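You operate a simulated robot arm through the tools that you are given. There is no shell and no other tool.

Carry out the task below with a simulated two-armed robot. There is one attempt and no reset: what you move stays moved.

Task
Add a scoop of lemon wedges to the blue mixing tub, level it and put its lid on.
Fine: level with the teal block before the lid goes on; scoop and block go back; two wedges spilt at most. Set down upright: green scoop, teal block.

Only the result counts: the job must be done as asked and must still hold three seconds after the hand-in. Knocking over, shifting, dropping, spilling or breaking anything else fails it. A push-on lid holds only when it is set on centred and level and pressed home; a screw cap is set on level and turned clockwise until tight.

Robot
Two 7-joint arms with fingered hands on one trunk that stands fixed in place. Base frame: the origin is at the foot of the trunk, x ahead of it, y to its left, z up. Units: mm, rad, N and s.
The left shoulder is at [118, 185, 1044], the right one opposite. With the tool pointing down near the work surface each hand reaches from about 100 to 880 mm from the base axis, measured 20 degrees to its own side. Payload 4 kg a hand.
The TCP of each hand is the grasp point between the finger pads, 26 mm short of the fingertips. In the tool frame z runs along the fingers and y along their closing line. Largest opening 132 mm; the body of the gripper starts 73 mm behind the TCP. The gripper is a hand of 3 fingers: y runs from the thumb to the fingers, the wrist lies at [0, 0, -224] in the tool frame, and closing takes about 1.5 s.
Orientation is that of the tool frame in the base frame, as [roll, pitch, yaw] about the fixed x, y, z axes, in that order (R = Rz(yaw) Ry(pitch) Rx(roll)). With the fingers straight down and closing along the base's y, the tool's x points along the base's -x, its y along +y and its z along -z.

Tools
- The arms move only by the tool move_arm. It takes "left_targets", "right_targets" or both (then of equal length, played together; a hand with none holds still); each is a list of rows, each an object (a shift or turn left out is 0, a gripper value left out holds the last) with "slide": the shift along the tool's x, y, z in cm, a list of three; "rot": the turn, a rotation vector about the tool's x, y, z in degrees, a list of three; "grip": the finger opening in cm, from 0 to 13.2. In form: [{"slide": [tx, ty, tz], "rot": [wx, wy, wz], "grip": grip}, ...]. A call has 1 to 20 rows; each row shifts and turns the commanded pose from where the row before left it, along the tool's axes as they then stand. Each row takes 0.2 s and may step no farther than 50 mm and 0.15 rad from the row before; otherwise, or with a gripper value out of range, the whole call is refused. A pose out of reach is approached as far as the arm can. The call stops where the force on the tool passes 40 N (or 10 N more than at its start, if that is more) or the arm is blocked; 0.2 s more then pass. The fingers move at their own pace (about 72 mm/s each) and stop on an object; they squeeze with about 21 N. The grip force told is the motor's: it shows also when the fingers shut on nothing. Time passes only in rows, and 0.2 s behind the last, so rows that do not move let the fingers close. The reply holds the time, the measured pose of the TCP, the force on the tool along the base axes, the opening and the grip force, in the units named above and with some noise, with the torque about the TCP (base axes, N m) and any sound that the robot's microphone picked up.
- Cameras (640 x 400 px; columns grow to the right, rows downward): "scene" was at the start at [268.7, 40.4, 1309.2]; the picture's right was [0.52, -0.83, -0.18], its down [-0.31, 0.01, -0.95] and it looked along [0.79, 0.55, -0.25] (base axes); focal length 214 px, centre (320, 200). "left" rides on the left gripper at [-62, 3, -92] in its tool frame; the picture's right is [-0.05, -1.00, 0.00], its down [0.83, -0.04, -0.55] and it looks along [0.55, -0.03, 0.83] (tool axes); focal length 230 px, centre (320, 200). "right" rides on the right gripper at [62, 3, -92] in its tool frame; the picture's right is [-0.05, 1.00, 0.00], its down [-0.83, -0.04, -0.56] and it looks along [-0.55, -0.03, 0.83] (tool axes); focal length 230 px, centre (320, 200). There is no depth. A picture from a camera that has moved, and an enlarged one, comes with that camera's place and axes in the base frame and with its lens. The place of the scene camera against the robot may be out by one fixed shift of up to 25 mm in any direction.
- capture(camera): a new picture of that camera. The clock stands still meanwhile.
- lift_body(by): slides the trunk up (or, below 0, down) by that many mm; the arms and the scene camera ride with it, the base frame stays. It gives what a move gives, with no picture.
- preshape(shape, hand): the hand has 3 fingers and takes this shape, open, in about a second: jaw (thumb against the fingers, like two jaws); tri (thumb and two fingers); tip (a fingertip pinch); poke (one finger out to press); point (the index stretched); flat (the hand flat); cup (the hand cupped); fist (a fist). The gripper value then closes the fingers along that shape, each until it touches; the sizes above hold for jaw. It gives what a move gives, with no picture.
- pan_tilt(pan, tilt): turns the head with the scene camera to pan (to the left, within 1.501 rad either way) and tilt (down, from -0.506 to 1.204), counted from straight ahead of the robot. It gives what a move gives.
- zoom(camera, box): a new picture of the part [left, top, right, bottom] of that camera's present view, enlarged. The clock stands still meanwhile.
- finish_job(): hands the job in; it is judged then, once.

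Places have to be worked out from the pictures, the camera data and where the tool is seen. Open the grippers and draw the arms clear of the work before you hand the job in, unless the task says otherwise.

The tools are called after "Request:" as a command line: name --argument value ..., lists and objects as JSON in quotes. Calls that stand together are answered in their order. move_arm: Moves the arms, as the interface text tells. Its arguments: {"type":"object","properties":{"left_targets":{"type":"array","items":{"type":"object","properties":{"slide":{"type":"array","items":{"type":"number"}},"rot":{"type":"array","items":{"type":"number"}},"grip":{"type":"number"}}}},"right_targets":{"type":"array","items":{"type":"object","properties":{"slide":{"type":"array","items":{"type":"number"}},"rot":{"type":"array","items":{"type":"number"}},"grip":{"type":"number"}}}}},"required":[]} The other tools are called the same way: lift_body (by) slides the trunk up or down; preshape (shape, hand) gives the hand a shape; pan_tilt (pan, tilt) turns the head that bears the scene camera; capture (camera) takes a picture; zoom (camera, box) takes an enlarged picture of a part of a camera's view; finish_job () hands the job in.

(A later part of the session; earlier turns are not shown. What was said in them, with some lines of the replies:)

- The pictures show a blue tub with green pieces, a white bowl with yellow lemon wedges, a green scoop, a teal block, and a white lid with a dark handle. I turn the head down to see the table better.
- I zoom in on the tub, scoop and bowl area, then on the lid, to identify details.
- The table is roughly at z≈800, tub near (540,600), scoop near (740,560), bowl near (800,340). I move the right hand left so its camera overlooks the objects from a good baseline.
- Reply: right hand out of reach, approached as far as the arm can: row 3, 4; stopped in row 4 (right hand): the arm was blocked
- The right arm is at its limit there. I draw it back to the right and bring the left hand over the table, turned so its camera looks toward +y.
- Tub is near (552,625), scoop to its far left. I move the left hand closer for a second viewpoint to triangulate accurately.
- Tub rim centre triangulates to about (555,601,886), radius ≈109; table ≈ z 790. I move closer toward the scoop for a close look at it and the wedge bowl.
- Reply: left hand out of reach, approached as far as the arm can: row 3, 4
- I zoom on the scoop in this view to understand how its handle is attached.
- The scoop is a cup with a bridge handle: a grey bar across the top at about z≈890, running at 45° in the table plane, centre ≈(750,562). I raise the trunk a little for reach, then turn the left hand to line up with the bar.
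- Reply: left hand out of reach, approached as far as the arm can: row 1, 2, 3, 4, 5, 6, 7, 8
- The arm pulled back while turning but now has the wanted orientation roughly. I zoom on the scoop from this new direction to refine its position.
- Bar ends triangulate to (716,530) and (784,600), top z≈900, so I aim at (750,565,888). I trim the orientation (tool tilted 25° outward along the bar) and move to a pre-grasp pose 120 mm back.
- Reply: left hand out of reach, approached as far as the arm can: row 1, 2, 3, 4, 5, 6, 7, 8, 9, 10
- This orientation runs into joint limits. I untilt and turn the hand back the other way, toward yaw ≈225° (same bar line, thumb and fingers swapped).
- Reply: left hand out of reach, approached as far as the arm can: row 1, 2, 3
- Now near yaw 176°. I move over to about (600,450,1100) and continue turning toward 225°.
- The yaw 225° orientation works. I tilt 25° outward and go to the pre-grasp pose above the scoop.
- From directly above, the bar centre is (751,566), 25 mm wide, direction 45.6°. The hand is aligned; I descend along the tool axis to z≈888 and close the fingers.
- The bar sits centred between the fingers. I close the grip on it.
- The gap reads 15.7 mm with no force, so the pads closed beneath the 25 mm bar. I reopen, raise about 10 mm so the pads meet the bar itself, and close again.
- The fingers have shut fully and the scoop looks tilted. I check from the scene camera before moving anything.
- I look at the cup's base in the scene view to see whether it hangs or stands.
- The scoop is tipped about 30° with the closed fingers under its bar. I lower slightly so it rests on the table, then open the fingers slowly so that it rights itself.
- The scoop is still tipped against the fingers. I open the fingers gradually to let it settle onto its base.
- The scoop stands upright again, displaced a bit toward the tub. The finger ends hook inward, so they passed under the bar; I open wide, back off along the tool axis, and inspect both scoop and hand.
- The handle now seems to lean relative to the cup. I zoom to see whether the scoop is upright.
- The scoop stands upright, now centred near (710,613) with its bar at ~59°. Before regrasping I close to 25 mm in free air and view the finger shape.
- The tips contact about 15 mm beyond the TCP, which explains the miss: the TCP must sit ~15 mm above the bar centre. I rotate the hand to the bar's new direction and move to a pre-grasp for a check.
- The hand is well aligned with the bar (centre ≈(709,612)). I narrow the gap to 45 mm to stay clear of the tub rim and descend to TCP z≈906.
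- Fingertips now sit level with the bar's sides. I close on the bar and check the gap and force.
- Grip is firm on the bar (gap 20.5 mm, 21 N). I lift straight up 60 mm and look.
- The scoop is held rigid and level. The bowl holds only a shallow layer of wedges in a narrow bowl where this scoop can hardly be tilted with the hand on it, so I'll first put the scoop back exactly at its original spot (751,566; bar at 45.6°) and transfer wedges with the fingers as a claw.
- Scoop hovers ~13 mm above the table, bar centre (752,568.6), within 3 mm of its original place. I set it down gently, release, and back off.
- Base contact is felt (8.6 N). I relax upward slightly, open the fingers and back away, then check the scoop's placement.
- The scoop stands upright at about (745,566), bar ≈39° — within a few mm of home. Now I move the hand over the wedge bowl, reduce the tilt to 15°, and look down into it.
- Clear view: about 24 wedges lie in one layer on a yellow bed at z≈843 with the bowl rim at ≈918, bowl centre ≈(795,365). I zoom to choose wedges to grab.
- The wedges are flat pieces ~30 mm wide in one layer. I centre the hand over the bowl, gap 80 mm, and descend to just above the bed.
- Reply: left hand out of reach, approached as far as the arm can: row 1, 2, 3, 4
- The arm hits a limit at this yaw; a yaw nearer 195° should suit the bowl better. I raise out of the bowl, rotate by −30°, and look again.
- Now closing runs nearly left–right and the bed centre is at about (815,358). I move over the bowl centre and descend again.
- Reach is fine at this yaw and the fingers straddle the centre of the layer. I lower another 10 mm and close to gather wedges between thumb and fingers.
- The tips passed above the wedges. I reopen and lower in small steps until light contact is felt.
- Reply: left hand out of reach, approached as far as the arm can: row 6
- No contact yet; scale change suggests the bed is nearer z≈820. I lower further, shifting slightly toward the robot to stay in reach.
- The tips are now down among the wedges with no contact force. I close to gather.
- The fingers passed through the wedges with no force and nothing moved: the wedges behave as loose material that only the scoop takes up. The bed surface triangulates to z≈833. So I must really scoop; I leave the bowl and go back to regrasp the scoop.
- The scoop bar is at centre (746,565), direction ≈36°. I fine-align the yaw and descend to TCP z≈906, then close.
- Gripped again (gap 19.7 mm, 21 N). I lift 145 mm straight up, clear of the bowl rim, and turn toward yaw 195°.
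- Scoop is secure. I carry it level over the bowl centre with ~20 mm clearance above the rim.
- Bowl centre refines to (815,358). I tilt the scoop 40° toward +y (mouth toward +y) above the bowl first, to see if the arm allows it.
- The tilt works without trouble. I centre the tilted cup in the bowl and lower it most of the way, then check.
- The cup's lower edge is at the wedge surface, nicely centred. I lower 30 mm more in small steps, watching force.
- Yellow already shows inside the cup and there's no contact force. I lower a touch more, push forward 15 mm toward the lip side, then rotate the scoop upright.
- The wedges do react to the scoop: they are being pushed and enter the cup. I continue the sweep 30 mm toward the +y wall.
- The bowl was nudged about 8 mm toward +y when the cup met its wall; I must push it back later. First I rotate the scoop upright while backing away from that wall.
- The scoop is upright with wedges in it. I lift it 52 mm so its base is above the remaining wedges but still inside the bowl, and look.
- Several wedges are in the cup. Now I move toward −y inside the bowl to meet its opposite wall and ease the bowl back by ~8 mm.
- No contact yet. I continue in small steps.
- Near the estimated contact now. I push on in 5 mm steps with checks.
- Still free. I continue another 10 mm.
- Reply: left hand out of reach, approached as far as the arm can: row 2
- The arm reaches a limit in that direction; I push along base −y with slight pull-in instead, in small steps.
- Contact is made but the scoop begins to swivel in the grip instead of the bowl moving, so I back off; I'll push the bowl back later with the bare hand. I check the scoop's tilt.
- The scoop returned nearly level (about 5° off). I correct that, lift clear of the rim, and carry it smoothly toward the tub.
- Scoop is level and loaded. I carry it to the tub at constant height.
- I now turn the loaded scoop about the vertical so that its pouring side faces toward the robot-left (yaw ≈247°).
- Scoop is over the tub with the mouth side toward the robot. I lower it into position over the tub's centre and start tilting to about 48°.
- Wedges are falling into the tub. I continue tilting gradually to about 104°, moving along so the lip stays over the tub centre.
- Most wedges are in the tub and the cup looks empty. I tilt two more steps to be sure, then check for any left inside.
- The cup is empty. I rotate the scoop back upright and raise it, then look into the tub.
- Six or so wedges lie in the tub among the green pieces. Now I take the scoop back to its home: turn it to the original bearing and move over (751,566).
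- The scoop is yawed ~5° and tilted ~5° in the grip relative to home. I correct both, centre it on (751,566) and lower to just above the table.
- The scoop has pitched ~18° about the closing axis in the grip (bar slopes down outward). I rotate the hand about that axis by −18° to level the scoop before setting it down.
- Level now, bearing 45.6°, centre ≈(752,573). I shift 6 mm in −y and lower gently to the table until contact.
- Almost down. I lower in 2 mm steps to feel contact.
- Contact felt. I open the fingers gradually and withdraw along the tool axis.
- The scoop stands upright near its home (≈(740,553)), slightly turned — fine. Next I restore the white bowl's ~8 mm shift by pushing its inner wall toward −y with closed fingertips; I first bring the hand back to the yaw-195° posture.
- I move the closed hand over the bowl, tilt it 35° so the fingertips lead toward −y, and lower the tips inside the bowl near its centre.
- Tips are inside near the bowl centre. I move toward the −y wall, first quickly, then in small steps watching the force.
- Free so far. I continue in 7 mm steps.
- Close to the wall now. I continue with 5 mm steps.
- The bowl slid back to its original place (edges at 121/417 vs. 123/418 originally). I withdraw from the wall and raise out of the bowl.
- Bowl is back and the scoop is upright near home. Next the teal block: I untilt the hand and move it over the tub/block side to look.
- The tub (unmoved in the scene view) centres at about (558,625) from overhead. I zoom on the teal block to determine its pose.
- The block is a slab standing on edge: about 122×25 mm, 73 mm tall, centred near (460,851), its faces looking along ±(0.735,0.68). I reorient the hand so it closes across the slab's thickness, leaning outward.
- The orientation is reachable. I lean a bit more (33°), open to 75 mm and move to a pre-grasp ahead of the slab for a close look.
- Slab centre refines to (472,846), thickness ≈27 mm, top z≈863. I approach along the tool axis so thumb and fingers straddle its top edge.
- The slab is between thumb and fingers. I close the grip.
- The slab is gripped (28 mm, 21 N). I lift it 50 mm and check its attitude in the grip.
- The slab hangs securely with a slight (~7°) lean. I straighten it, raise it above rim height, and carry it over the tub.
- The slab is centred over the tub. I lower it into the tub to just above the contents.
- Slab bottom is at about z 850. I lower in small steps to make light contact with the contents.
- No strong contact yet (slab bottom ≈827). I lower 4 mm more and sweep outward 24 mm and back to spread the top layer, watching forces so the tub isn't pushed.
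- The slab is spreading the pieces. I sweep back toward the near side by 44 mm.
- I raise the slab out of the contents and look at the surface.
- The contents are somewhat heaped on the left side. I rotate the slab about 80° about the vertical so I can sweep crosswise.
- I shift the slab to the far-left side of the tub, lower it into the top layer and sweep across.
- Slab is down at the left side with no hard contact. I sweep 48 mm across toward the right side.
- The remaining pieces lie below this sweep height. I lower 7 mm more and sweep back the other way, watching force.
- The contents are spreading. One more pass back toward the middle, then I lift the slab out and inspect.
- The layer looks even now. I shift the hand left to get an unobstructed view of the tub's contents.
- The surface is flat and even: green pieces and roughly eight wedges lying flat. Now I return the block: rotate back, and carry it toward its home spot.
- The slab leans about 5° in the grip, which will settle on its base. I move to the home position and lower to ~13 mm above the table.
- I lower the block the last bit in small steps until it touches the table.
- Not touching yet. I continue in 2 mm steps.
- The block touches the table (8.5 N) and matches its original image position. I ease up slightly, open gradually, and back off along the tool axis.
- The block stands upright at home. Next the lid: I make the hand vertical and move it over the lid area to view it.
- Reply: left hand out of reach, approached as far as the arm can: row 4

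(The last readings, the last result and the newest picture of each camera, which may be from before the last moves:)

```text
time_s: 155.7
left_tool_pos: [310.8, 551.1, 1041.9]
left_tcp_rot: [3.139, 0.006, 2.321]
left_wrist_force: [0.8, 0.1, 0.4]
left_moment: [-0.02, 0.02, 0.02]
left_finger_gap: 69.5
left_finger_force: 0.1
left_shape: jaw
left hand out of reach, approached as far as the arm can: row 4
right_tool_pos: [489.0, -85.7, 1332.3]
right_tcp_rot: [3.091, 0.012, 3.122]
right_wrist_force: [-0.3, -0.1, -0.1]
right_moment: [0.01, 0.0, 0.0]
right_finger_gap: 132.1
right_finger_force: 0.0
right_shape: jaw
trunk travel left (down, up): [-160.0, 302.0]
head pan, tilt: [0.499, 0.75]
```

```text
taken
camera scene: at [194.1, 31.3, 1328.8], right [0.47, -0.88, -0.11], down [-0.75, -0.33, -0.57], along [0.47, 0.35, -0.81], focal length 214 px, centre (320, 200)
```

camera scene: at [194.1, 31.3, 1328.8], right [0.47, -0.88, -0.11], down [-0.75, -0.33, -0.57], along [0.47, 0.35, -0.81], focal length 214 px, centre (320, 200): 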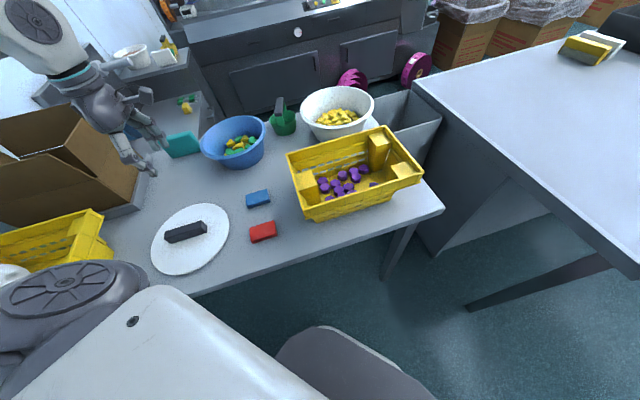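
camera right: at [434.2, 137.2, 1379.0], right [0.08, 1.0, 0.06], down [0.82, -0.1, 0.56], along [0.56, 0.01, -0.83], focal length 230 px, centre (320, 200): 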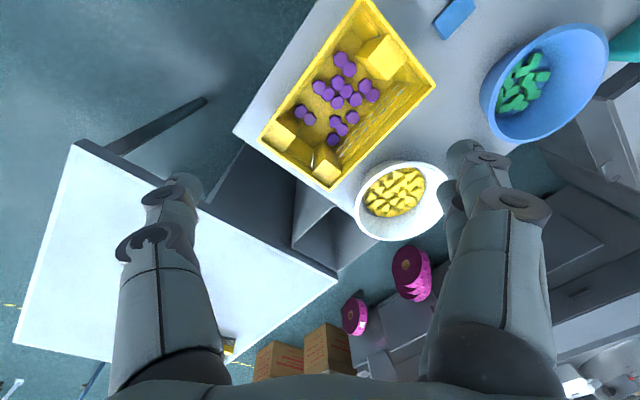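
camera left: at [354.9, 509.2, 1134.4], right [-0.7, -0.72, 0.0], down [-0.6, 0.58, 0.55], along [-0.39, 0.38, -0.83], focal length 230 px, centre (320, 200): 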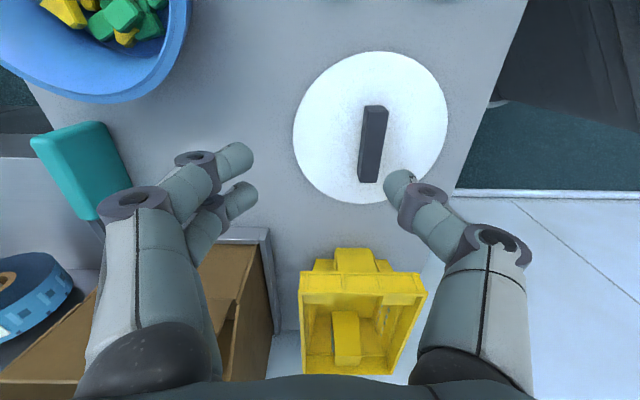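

The lid is a disc centred near (220,536), with a bar handle ~100 mm long at bearing ≈137°, almost aligned with the hand. I move above the handle and take a closer look.

Request:
move_arm --left_targets '[{"rot": [0, 0, -4.5]}, {"slide": [1.26, -1.9, 3.25]}, {"slide": [1.26, -1.9, 3.25]}, {"slide": [1.26, -1.9, 3.25]}, {"slide": [1.26, -1.9, 3.25]}, {}]'

Request:
capture --camera "left"

```text
time_s: 157.1
left_tool_pos: [220.6, 529.0, 917.6]
left_tcp_rot: [3.138, 0.006, 2.399]
left_wrist_force: [0.1, -1.3, -0.2]
left_moment: [0.0, 0.01, 0.03]
left_finger_gap: 69.3
left_finger_force: 0.1
left_shape: jaw
right_tool_pos: [490.2, -85.3, 1333.2]
right_tcp_rot: [3.093, 0.011, 3.121]
right_wrist_force: [0.8, 0.2, 0.4]
right_moment: [0.01, -0.01, 0.0]
right_finger_gap: 131.9
right_finger_force: 0.1
right_shape: jaw
trunk travel left (down, up): [-160.0, 302.0]
head pan, tilt: [0.499, 0.75]
```

```text
taken
camera left: at [267.5, 490.0, 1009.5], right [-0.64, -0.77, 0.0], down [-0.64, 0.53, 0.55], along [-0.42, 0.35, -0.83], focal length 230 px, centre (320, 200)
```

left: 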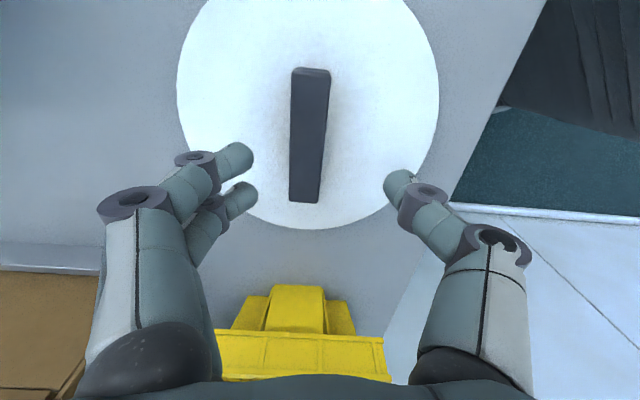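

Handle centre is ≈(224,537), top z≈836, ~25 mm wide. I align over it and descend to TCP z≈834 with the fingers straddling it.

Request:
move_arm --left_targets '[{"slide": [0.39, 0.87, 2.0]}, {"slide": [0, 0, 2.8]}, {"slide": [0, 0, 2.0]}, {"slide": [0, 0, 1.5]}, {}]'

Request:
capture --camera "left"

```text
time_s: 158.1
left_tool_pos: [227.0, 536.4, 838.4]
left_tcp_rot: [3.127, 0.006, 2.401]
left_wrist_force: [-2.5, 0.5, 23.8]
left_moment: [-0.31, 0.46, -0.15]
left_finger_gap: 68.9
left_finger_force: 0.0
left_shape: jaw
right_tool_pos: [487.5, -87.7, 1332.9]
right_tcp_rot: [3.09, 0.011, 3.122]
right_wrist_force: [0.4, 0.1, 0.1]
right_moment: [-0.05, 0.01, 0.01]
right_finger_gap: 132.0
right_finger_force: 0.1
right_shape: jaw
trunk travel left (down, up): [-160.0, 302.0]
head pan, tilt: [0.499, 0.75]
stopped in row 5 (left hand): the force on the tool passed its limit at 52 N (the readings are from after the stop); the commanded pose is now the measured one
```

```text
taken
camera left: at [273.7, 497.7, 930.8], right [-0.64, -0.77, -0.01], down [-0.65, 0.53, 0.55], along [-0.42, 0.36, -0.84], focal length 230 px, centre (320, 200)
```

left: 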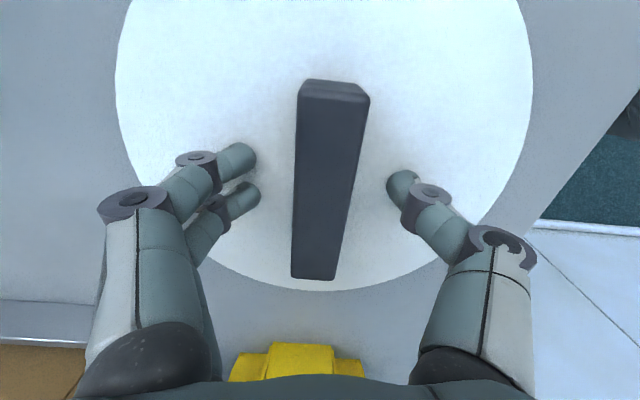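

The fingertips touched the lid plate (z≈812). I raise 4 mm to relieve the force and close on the handle.

Request:
move_arm --left_targets '[{"slide": [0, 0, -0.4]}, {"grip": 5.5}, {"grip": 4.5}, {"grip": 3.5}, {"grip": 2.5}, {"grip": 1.5}, {"grip": 0.8}, {}, {}, {}]'

Request:
capture --camera "left"

```text
time_s: 160.3
left_tool_pos: [228.9, 538.9, 841.2]
left_tcp_rot: [3.131, 0.007, 2.399]
left_wrist_force: [0.2, 0.4, 0.2]
left_moment: [0.0, 0.01, 0.01]
left_finger_gap: 20.7
left_finger_force: 20.7
left_shape: jaw
right_tool_pos: [490.6, -84.8, 1334.0]
right_tcp_rot: [3.091, 0.011, 3.12]
right_wrist_force: [0.3, 0.3, -0.3]
right_moment: [0.02, -0.02, -0.03]
right_finger_gap: 131.9
right_finger_force: 0.1
right_shape: jaw
trunk travel left (down, up): [-160.0, 302.0]
head pan, tilt: [0.499, 0.75]
```

```text
taken
camera left: at [274.7, 498.6, 932.6], right [-0.64, -0.77, -0.01], down [-0.65, 0.53, 0.55], along [-0.42, 0.36, -0.84], focal length 230 px, centre (320, 200)
```

left: 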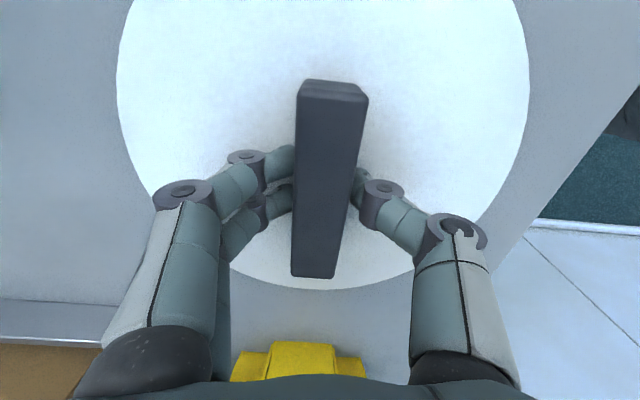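

The handle is gripped (20.7 mm, 21 N). I lift the lid slowly by 150 mm and check that it stays level.

Request:
move_arm --left_targets '[{"slide": [0, 0, -0.8]}, {"slide": [0, 0, -2.2]}, {"slide": [0, 0, -4]}, {"slide": [0, 0, -4]}, {"slide": [0, 0, -4]}, {}]'

Request:
capture --camera "left"

Request:
capture --camera "scene"

```text
time_s: 161.7
left_tool_pos: [226.4, 538.9, 989.5]
left_tcp_rot: [3.13, 0.005, 2.401]
left_wrist_force: [-0.9, 0.7, -1.6]
left_moment: [-0.01, -0.02, -0.02]
left_finger_gap: 20.6
left_finger_force: 21.2
left_shape: jaw
right_tool_pos: [488.9, -86.5, 1331.9]
right_tcp_rot: [3.09, 0.011, 3.122]
right_wrist_force: [1.0, -0.2, -0.4]
right_moment: [0.0, -0.02, 0.0]
right_finger_gap: 131.9
right_finger_force: 0.0
right_shape: jaw
trunk travel left (down, up): [-160.0, 302.0]
head pan, tilt: [0.499, 0.75]
```

```text
taken
camera left: at [274.1, 499.7, 1081.7], right [-0.64, -0.77, -0.01], down [-0.65, 0.53, 0.55], along [-0.42, 0.36, -0.84], focal length 230 px, centre (320, 200)
```

left: 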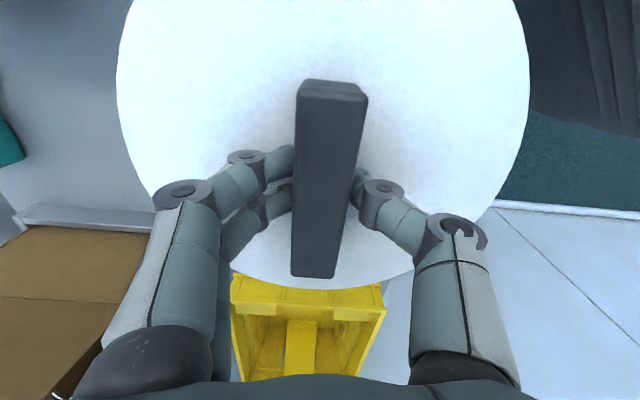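

```text
taken
camera scene: at [193.9, 30.7, 1328.8], right [0.47, -0.88, -0.11], down [-0.75, -0.33, -0.57], along [0.47, 0.35, -0.81], focal length 214 px, centre (320, 200)
```

scene: 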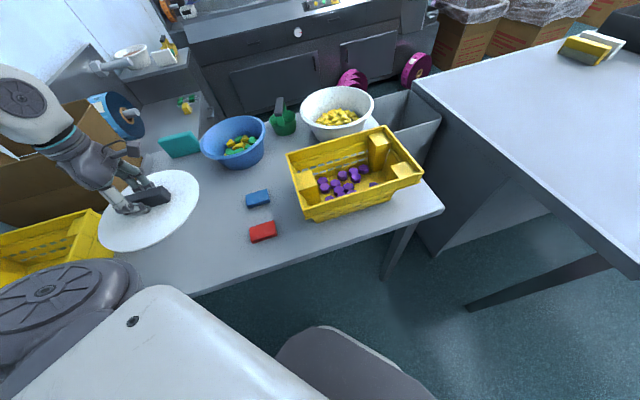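

The lid hangs exactly level, its centre within 2 mm of the TCP. Fitted from several views the tub centre is (551.5,622). I carry the lid over the tub.

Request:
move_arm --left_targets '[{"slide": [-1.2, 1.75, 0]}, {"slide": [-2.31, 3.5, 0]}, {"slide": [-2.31, 3.5, 0]}, {"slide": [-2.31, 3.5, 0]}, {"slide": [-2.31, 3.5, 0]}, {"slide": [-2.31, 3.5, 0]}, {"slide": [-2.31, 3.5, 0]}, {"slide": [-2.31, 3.5, 0]}, {"slide": [-1.1, 1.77, 0]}, {}]'

Request:
capture --camera "left"

Request:
zoom --camera "scene" --box '[150, 60, 310, 180]'

```text
time_s: 163.9
left_tool_pos: [550.7, 619.7, 996.8]
left_tcp_rot: [3.126, 0.009, 2.398]
left_wrist_force: [0.0, -0.9, -0.9]
left_moment: [0.03, -0.01, -0.03]
left_finger_gap: 20.5
left_finger_force: 21.7
left_shape: jaw
right_tool_pos: [486.3, -87.0, 1332.8]
right_tcp_rot: [3.088, 0.014, 3.12]
right_wrist_force: [-0.9, -0.8, 0.0]
right_moment: [0.02, -0.05, 0.01]
right_finger_gap: 131.9
right_finger_force: 0.1
right_shape: jaw
trunk travel left (down, up): [-160.0, 302.0]
head pan, tilt: [0.499, 0.75]
```

```text
taken
camera left: at [597.3, 579.9, 1088.9], right [-0.64, -0.77, -0.01], down [-0.65, 0.53, 0.55], along [-0.42, 0.36, -0.84], focal length 230 px, centre (320, 200)
```

left: 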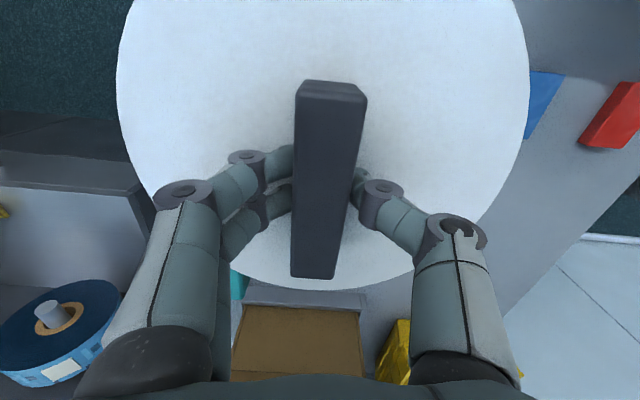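

```text
3.33 times, centred on (230, 120) of scene
camera zoom: at [191.2, 29.8, 1329.6], right [0.47, -0.88, -0.11], down [-0.75, -0.33, -0.58], along [0.47, 0.35, -0.81], focal length 715 px, centre (620, 467)
```

zoom: 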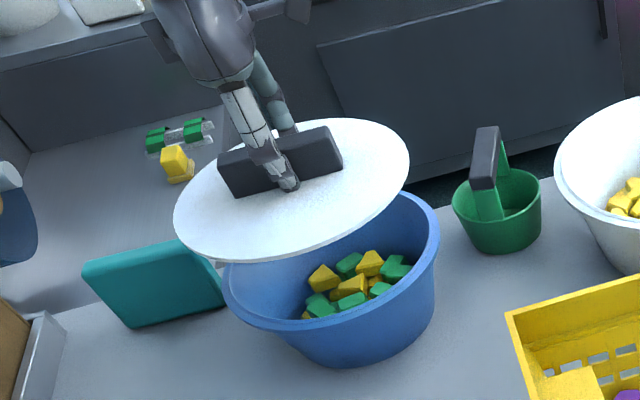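

Lid is over the tub, level. I lower to about 8 mm above the rim and compare the outlines in the scene view.

Request:
move_arm --left_targets '[{"slide": [0.0, 0.0, 2.5]}, {"slide": [0, 0, 2.5]}, {}, {}]'

Request:
zoom --camera "scene" --box '[180, 80, 292, 164]'

Request:
capture --camera "left"

```text
time_s: 164.9
left_tool_pos: [553.3, 618.5, 944.2]
left_tcp_rot: [3.132, 0.005, 2.4]
left_wrist_force: [-0.4, 0.0, 0.0]
left_moment: [0.02, -0.02, 0.05]
left_finger_gap: 20.7
left_finger_force: 21.6
left_shape: jaw
right_tool_pos: [489.7, -85.2, 1332.3]
right_tcp_rot: [3.092, 0.01, 3.121]
right_wrist_force: [-0.1, 0.4, -0.2]
right_moment: [-0.01, 0.0, 0.0]
right_finger_gap: 131.6
right_finger_force: 0.0
right_shape: jaw
trunk travel left (down, up): [-160.0, 302.0]
head pan, tilt: [0.499, 0.75]
```

```text
4.76 times, centred on (236, 122) of scene
camera zoom: at [193.9, 30.9, 1328.9], right [0.47, -0.88, -0.11], down [-0.75, -0.33, -0.57], along [0.47, 0.35, -0.81], focal length 1021 px, centre (720, 571)
```

zoom: 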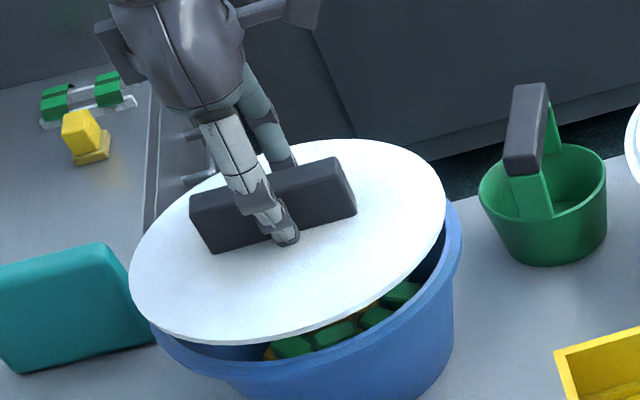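

```text
taken
camera left: at [599.3, 579.5, 1036.8], right [-0.64, -0.77, -0.01], down [-0.65, 0.53, 0.55], along [-0.42, 0.36, -0.84], focal length 230 px, centre (320, 200)
```

left: 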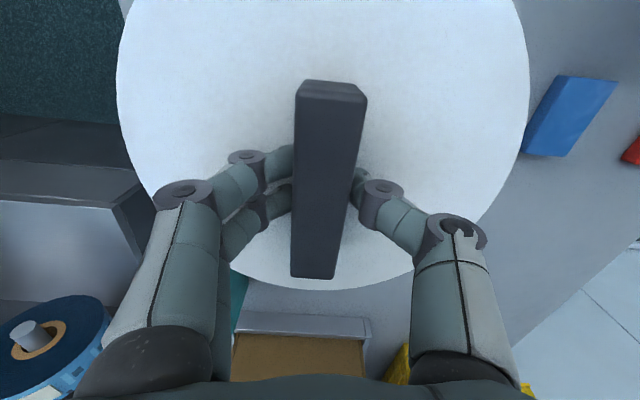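

Scene outlines agree with a purely vertical offset of ~28.6 mm, i.e. the lid is concentric with the rim (z≈886.5). I lower in small steps until contact.

Request:
move_arm --left_targets '[{"slide": [0, 0, 0.4]}, {"slide": [0, 0, 0.3]}, {}]'

Request:
move_arm --left_targets '[{"slide": [0, 0, 0.3]}, {"slide": [0, 0, 0.3]}, {}]'

Request:
zoom --camera "scene" --box '[180, 80, 292, 164]'

```text
time_s: 165.7
left_tool_pos: [552.0, 619.4, 938.2]
left_tcp_rot: [3.132, 0.006, 2.399]
left_wrist_force: [1.3, -0.2, -1.0]
left_moment: [-0.01, 0.01, -0.04]
left_finger_gap: 20.3
left_finger_force: 21.3
left_shape: jaw
right_tool_pos: [489.5, -85.7, 1333.0]
right_tcp_rot: [3.092, 0.009, 3.121]
right_wrist_force: [0.1, 0.9, -0.2]
right_moment: [0.01, 0.0, 0.02]
right_finger_gap: 132.0
right_finger_force: 0.0
right_shape: jaw
trunk travel left (down, up): [-160.0, 302.0]
head pan, tilt: [0.499, 0.75]
```

```text
time_s: 166.5
left_tool_pos: [552.0, 620.8, 931.3]
left_tcp_rot: [3.131, 0.008, 2.399]
left_wrist_force: [0.0, 0.4, -0.6]
left_moment: [-0.02, 0.04, 0.02]
left_finger_gap: 20.3
left_finger_force: 20.9
left_shape: jaw
right_tool_pos: [489.6, -84.9, 1333.0]
right_tcp_rot: [3.091, 0.011, 3.121]
right_wrist_force: [0.1, -0.5, 0.1]
right_moment: [-0.03, 0.02, 0.02]
right_finger_gap: 131.7
right_finger_force: 0.1
right_shape: jaw
trunk travel left (down, up): [-160.0, 302.0]
head pan, tilt: [0.499, 0.75]
```

```text
4.76 times, centred on (236, 122) of scene
camera zoom: at [193.7, 30.6, 1328.9], right [0.47, -0.88, -0.11], down [-0.75, -0.33, -0.57], along [0.47, 0.35, -0.81], focal length 1021 px, centre (720, 571)
```

zoom: 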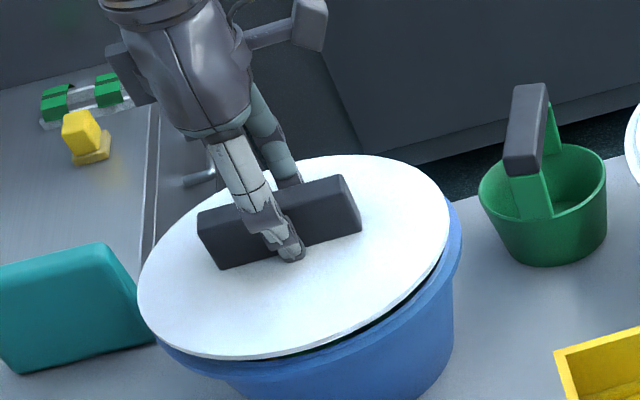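

No contact force, and the lid's plug appears to be entering the rim. I continue lowering in 3 mm steps.

Request:
move_arm --left_targets '[{"slide": [0, 0, 0.3]}, {"slide": [0, 0, 0.3]}, {}]'

Request:
zoom --camera "scene" --box '[180, 80, 292, 164]'

```text
time_s: 167.3
left_tool_pos: [552.4, 620.4, 925.8]
left_tcp_rot: [3.13, 0.008, 2.401]
left_wrist_force: [0.4, 0.0, -0.5]
left_moment: [0.04, 0.0, 0.0]
left_finger_gap: 20.6
left_finger_force: 20.8
left_shape: jaw
right_tool_pos: [488.7, -85.2, 1333.4]
right_tcp_rot: [3.092, 0.01, 3.121]
right_wrist_force: [0.3, 0.6, 0.5]
right_moment: [-0.03, 0.0, 0.0]
right_finger_gap: 132.0
right_finger_force: 0.0
right_shape: jaw
trunk travel left (down, up): [-160.0, 302.0]
head pan, tilt: [0.499, 0.75]
```

```text
4.76 times, centred on (236, 122) of scene
camera zoom: at [193.8, 30.7, 1328.9], right [0.47, -0.88, -0.11], down [-0.75, -0.33, -0.57], along [0.47, 0.35, -0.81], focal length 1021 px, centre (720, 571)
```

zoom: 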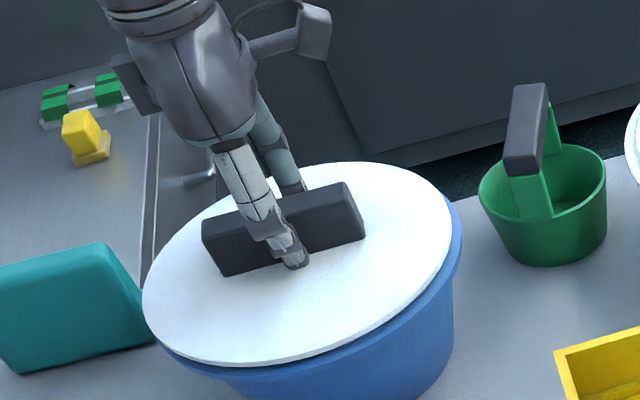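

Alignment stays good. I keep lowering in 2 mm steps to contact.

Request:
move_arm --left_targets '[{"slide": [0, 0, 0.2]}, {"slide": [0, 0, 0.2]}, {}]'

Request:
move_arm --left_targets '[{"slide": [0, 0, 0.2]}, {"slide": [0, 0, 0.2]}, {}]'

Request:
zoom --camera "scene" --box '[180, 80, 292, 164]'

```text
time_s: 168.1
left_tool_pos: [551.8, 620.1, 923.8]
left_tcp_rot: [3.127, 0.007, 2.402]
left_wrist_force: [3.3, 1.1, 8.6]
left_moment: [-0.02, 0.01, -0.05]
left_finger_gap: 21.1
left_finger_force: 21.0
left_shape: jaw
right_tool_pos: [489.5, -86.1, 1332.7]
right_tcp_rot: [3.088, 0.011, 3.121]
right_wrist_force: [0.5, -0.2, -0.7]
right_moment: [-0.02, -0.01, 0.01]
right_finger_gap: 131.9
right_finger_force: 0.0
right_shape: jaw
trunk travel left (down, up): [-160.0, 302.0]
head pan, tilt: [0.499, 0.75]
heard: snap
```

```text
time_s: 168.9
left_tool_pos: [551.7, 620.1, 923.5]
left_tcp_rot: [3.123, 0.009, 2.401]
left_wrist_force: [3.8, 7.3, 29.1]
left_moment: [0.26, -0.08, -0.04]
left_finger_gap: 22.8
left_finger_force: 20.8
left_shape: jaw
right_tool_pos: [487.6, -86.7, 1333.0]
right_tcp_rot: [3.091, 0.013, 3.125]
right_wrist_force: [0.2, -0.1, 0.2]
right_moment: [-0.02, -0.06, 0.0]
right_finger_gap: 131.7
right_finger_force: 0.0
right_shape: jaw
trunk travel left (down, up): [-160.0, 302.0]
head pan, tilt: [0.499, 0.75]
```

```text
4.76 times, centred on (236, 122) of scene
camera zoom: at [191.2, 28.7, 1329.7], right [0.47, -0.88, -0.11], down [-0.75, -0.33, -0.58], along [0.47, 0.35, -0.81], focal length 1021 px, centre (720, 571)
```

zoom: 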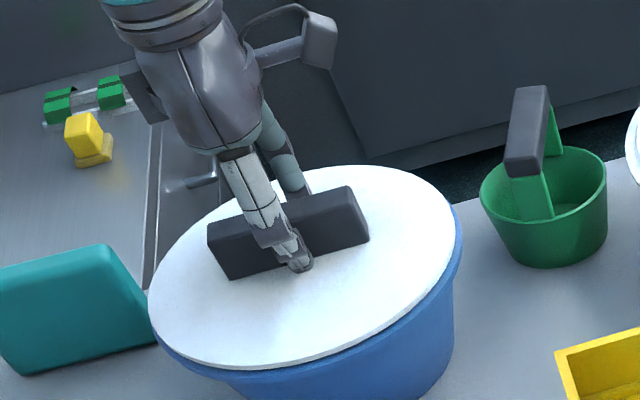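

A snap was heard: the lid is pressed home (29 N supporting force). I relieve the pressure, open the fingers and rise clear.

Request:
move_arm --left_targets '[{"slide": [0, 0, -0.3]}, {"grip": 3}, {"grip": 4}, {"grip": 5}, {"grip": 6}, {}, {}, {"slide": [0, 0, -3]}, {"slide": [0, 0, -4]}, {"slide": [0, 0, -4]}, {}]'

Request:
capture --camera "left"

Request:
capture --camera "scene"

Request:
zoom --camera "scene" --box '[180, 80, 292, 164]'

```text
time_s: 171.3
left_tool_pos: [550.1, 620.9, 1033.5]
left_tcp_rot: [3.133, 0.006, 2.401]
left_wrist_force: [0.5, 0.5, 0.1]
left_moment: [-0.01, 0.0, -0.02]
left_finger_gap: 59.5
left_finger_force: 0.0
left_shape: jaw
right_tool_pos: [491.3, -85.1, 1332.2]
right_tcp_rot: [3.091, 0.01, 3.121]
right_wrist_force: [-0.1, 0.5, 0.0]
right_moment: [0.01, -0.01, -0.02]
right_finger_gap: 132.0
right_finger_force: 0.0
right_shape: jaw
trunk travel left (down, up): [-160.0, 302.0]
head pan, tilt: [0.499, 0.75]
```

```text
taken
camera left: at [596.4, 580.9, 1126.4], right [-0.64, -0.77, -0.01], down [-0.65, 0.53, 0.55], along [-0.42, 0.36, -0.84], focal length 230 px, centre (320, 200)
```

left: 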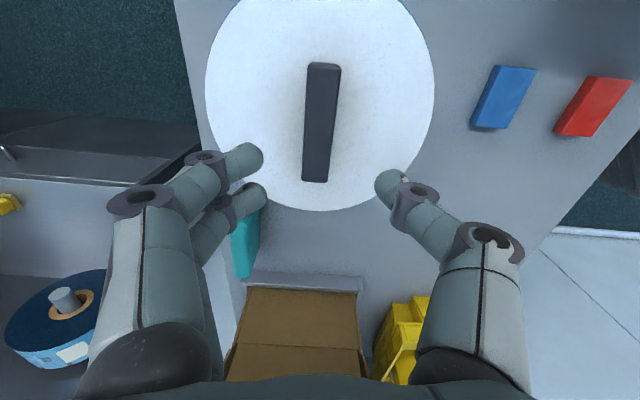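

```text
taken
camera scene: at [193.9, 31.0, 1328.8], right [0.47, -0.88, -0.11], down [-0.75, -0.33, -0.57], along [0.47, 0.35, -0.81], focal length 214 px, centre (320, 200)
```

scene: 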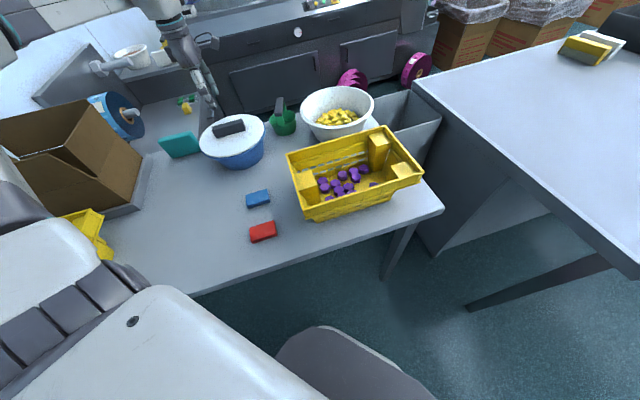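

```text
4.76 times, centred on (236, 122) of scene
camera zoom: at [193.9, 31.0, 1328.8], right [0.47, -0.88, -0.11], down [-0.75, -0.33, -0.57], along [0.47, 0.35, -0.81], focal length 1021 px, centre (720, 571)
```

zoom: 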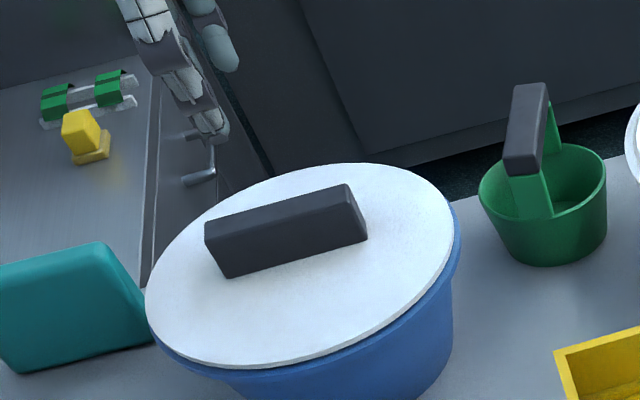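

The lid sits centred and level, no wedges on the table, scoop and block upright at their places. I open the hand and draw the left arm up and back, clear of the work.

Request:
move_arm --left_targets '[{"slide": [0, 0, -4], "grip": 10}, {"slide": [0, 0, -4]}, {"slide": [0.5, -4.2, -1.3]}, {"slide": [0.5, -4.2, -1.3]}, {"slide": [0.5, -4.2, -1.3]}, {"slide": [0.5, -4.2, -1.3]}, {"slide": [0.5, -4.2, -1.3]}, {"slide": [0.5, -4.2, -1.3]}, {}]'

Request:
capture --camera "scene"

Request:
zoom --camera "scene" --box '[270, 50, 430, 150]'

Request:
zoom --camera "scene" --box '[140, 90, 300, 190]'

```text
time_s: 173.3
left_tool_pos: [357.4, 451.4, 1185.7]
left_tcp_rot: [3.13, 0.006, 2.399]
left_wrist_force: [0.3, 0.1, -0.5]
left_moment: [-0.02, 0.02, -0.03]
left_finger_gap: 100.3
left_finger_force: 0.0
left_shape: jaw
right_tool_pos: [490.1, -84.8, 1331.5]
right_tcp_rot: [3.09, 0.01, 3.12]
right_wrist_force: [1.0, -0.3, 0.8]
right_moment: [0.0, -0.02, -0.02]
right_finger_gap: 131.8
right_finger_force: 0.0
right_shape: jaw
trunk travel left (down, up): [-160.0, 302.0]
head pan, tilt: [0.499, 0.75]
```

```text
taken
camera scene: at [194.2, 30.8, 1328.8], right [0.47, -0.88, -0.11], down [-0.75, -0.33, -0.57], along [0.47, 0.35, -0.81], focal length 214 px, centre (320, 200)
```

scene: 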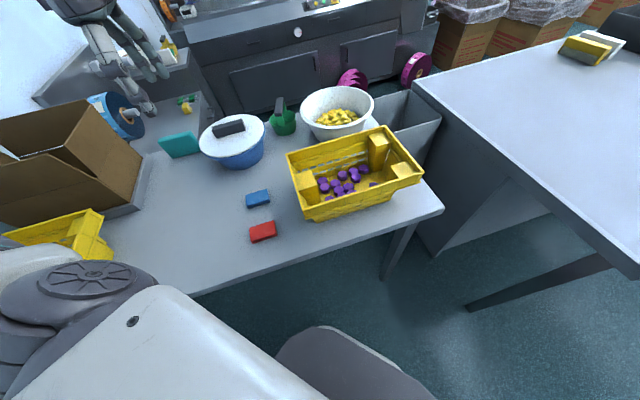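

```text
4.00 times, centred on (350, 100) of scene
camera zoom: at [194.2, 30.8, 1328.8], right [0.47, -0.88, -0.11], down [-0.75, -0.33, -0.57], along [0.47, 0.35, -0.81], focal length 858 px, centre (200, 600)
```

zoom: 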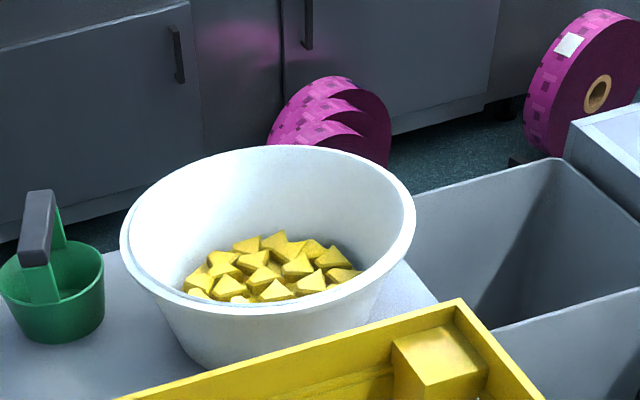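

```text
4.00 times, centred on (220, 140) of scene
camera zoom: at [194.2, 30.8, 1328.8], right [0.47, -0.88, -0.11], down [-0.75, -0.33, -0.57], along [0.47, 0.35, -0.81], focal length 858 px, centre (720, 440)
```

zoom: 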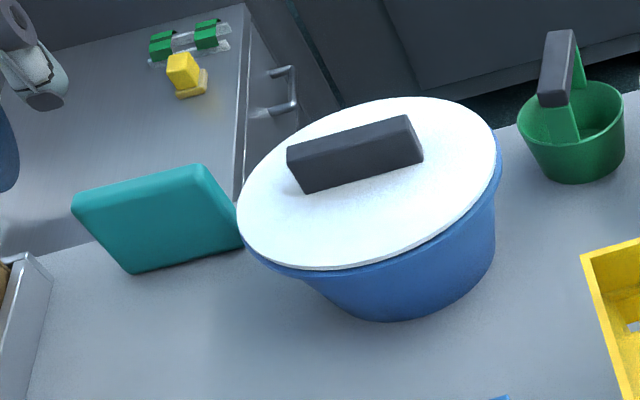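

Everything is in place: the lid is seated on the blue tub, the block and scoop stand upright at home, the bowl is back at its spot, nothing is spilt and both hands are open and clear. I hand the job in.

Request:
finish_job

```text
The job is handed in.
```

The job is handed in: the blue tub has its scoop of lemon wedges, was levelled with the teal block, and its lid is on. I don't yet know how it was judged.

- **Wedges:** I took one scoop from the white bowl, and about eight wedges ended up in the tub. I saw none on the table or floor.
- **Levelling:** I swept the block across the contents in two directions until they lay flat, before the lid went on.
- **Lid:** It was set on level and centred, and it snapped when pressed home.
- **Scoop:** It stands upright about 15 mm from its starting point and turned about 12°. Early on I tipped it about 30° while trying to grip it, but it settled back upright.
- **Block:** It stands upright within about 8 mm of where it began.
- **White bowl:** It slid about 8 mm while I was scooping. I pushed it back to within about 1 mm of its original position.

The sweeping may also have moved the tub by 1–2 mm. Both hands are open and clear of the work.
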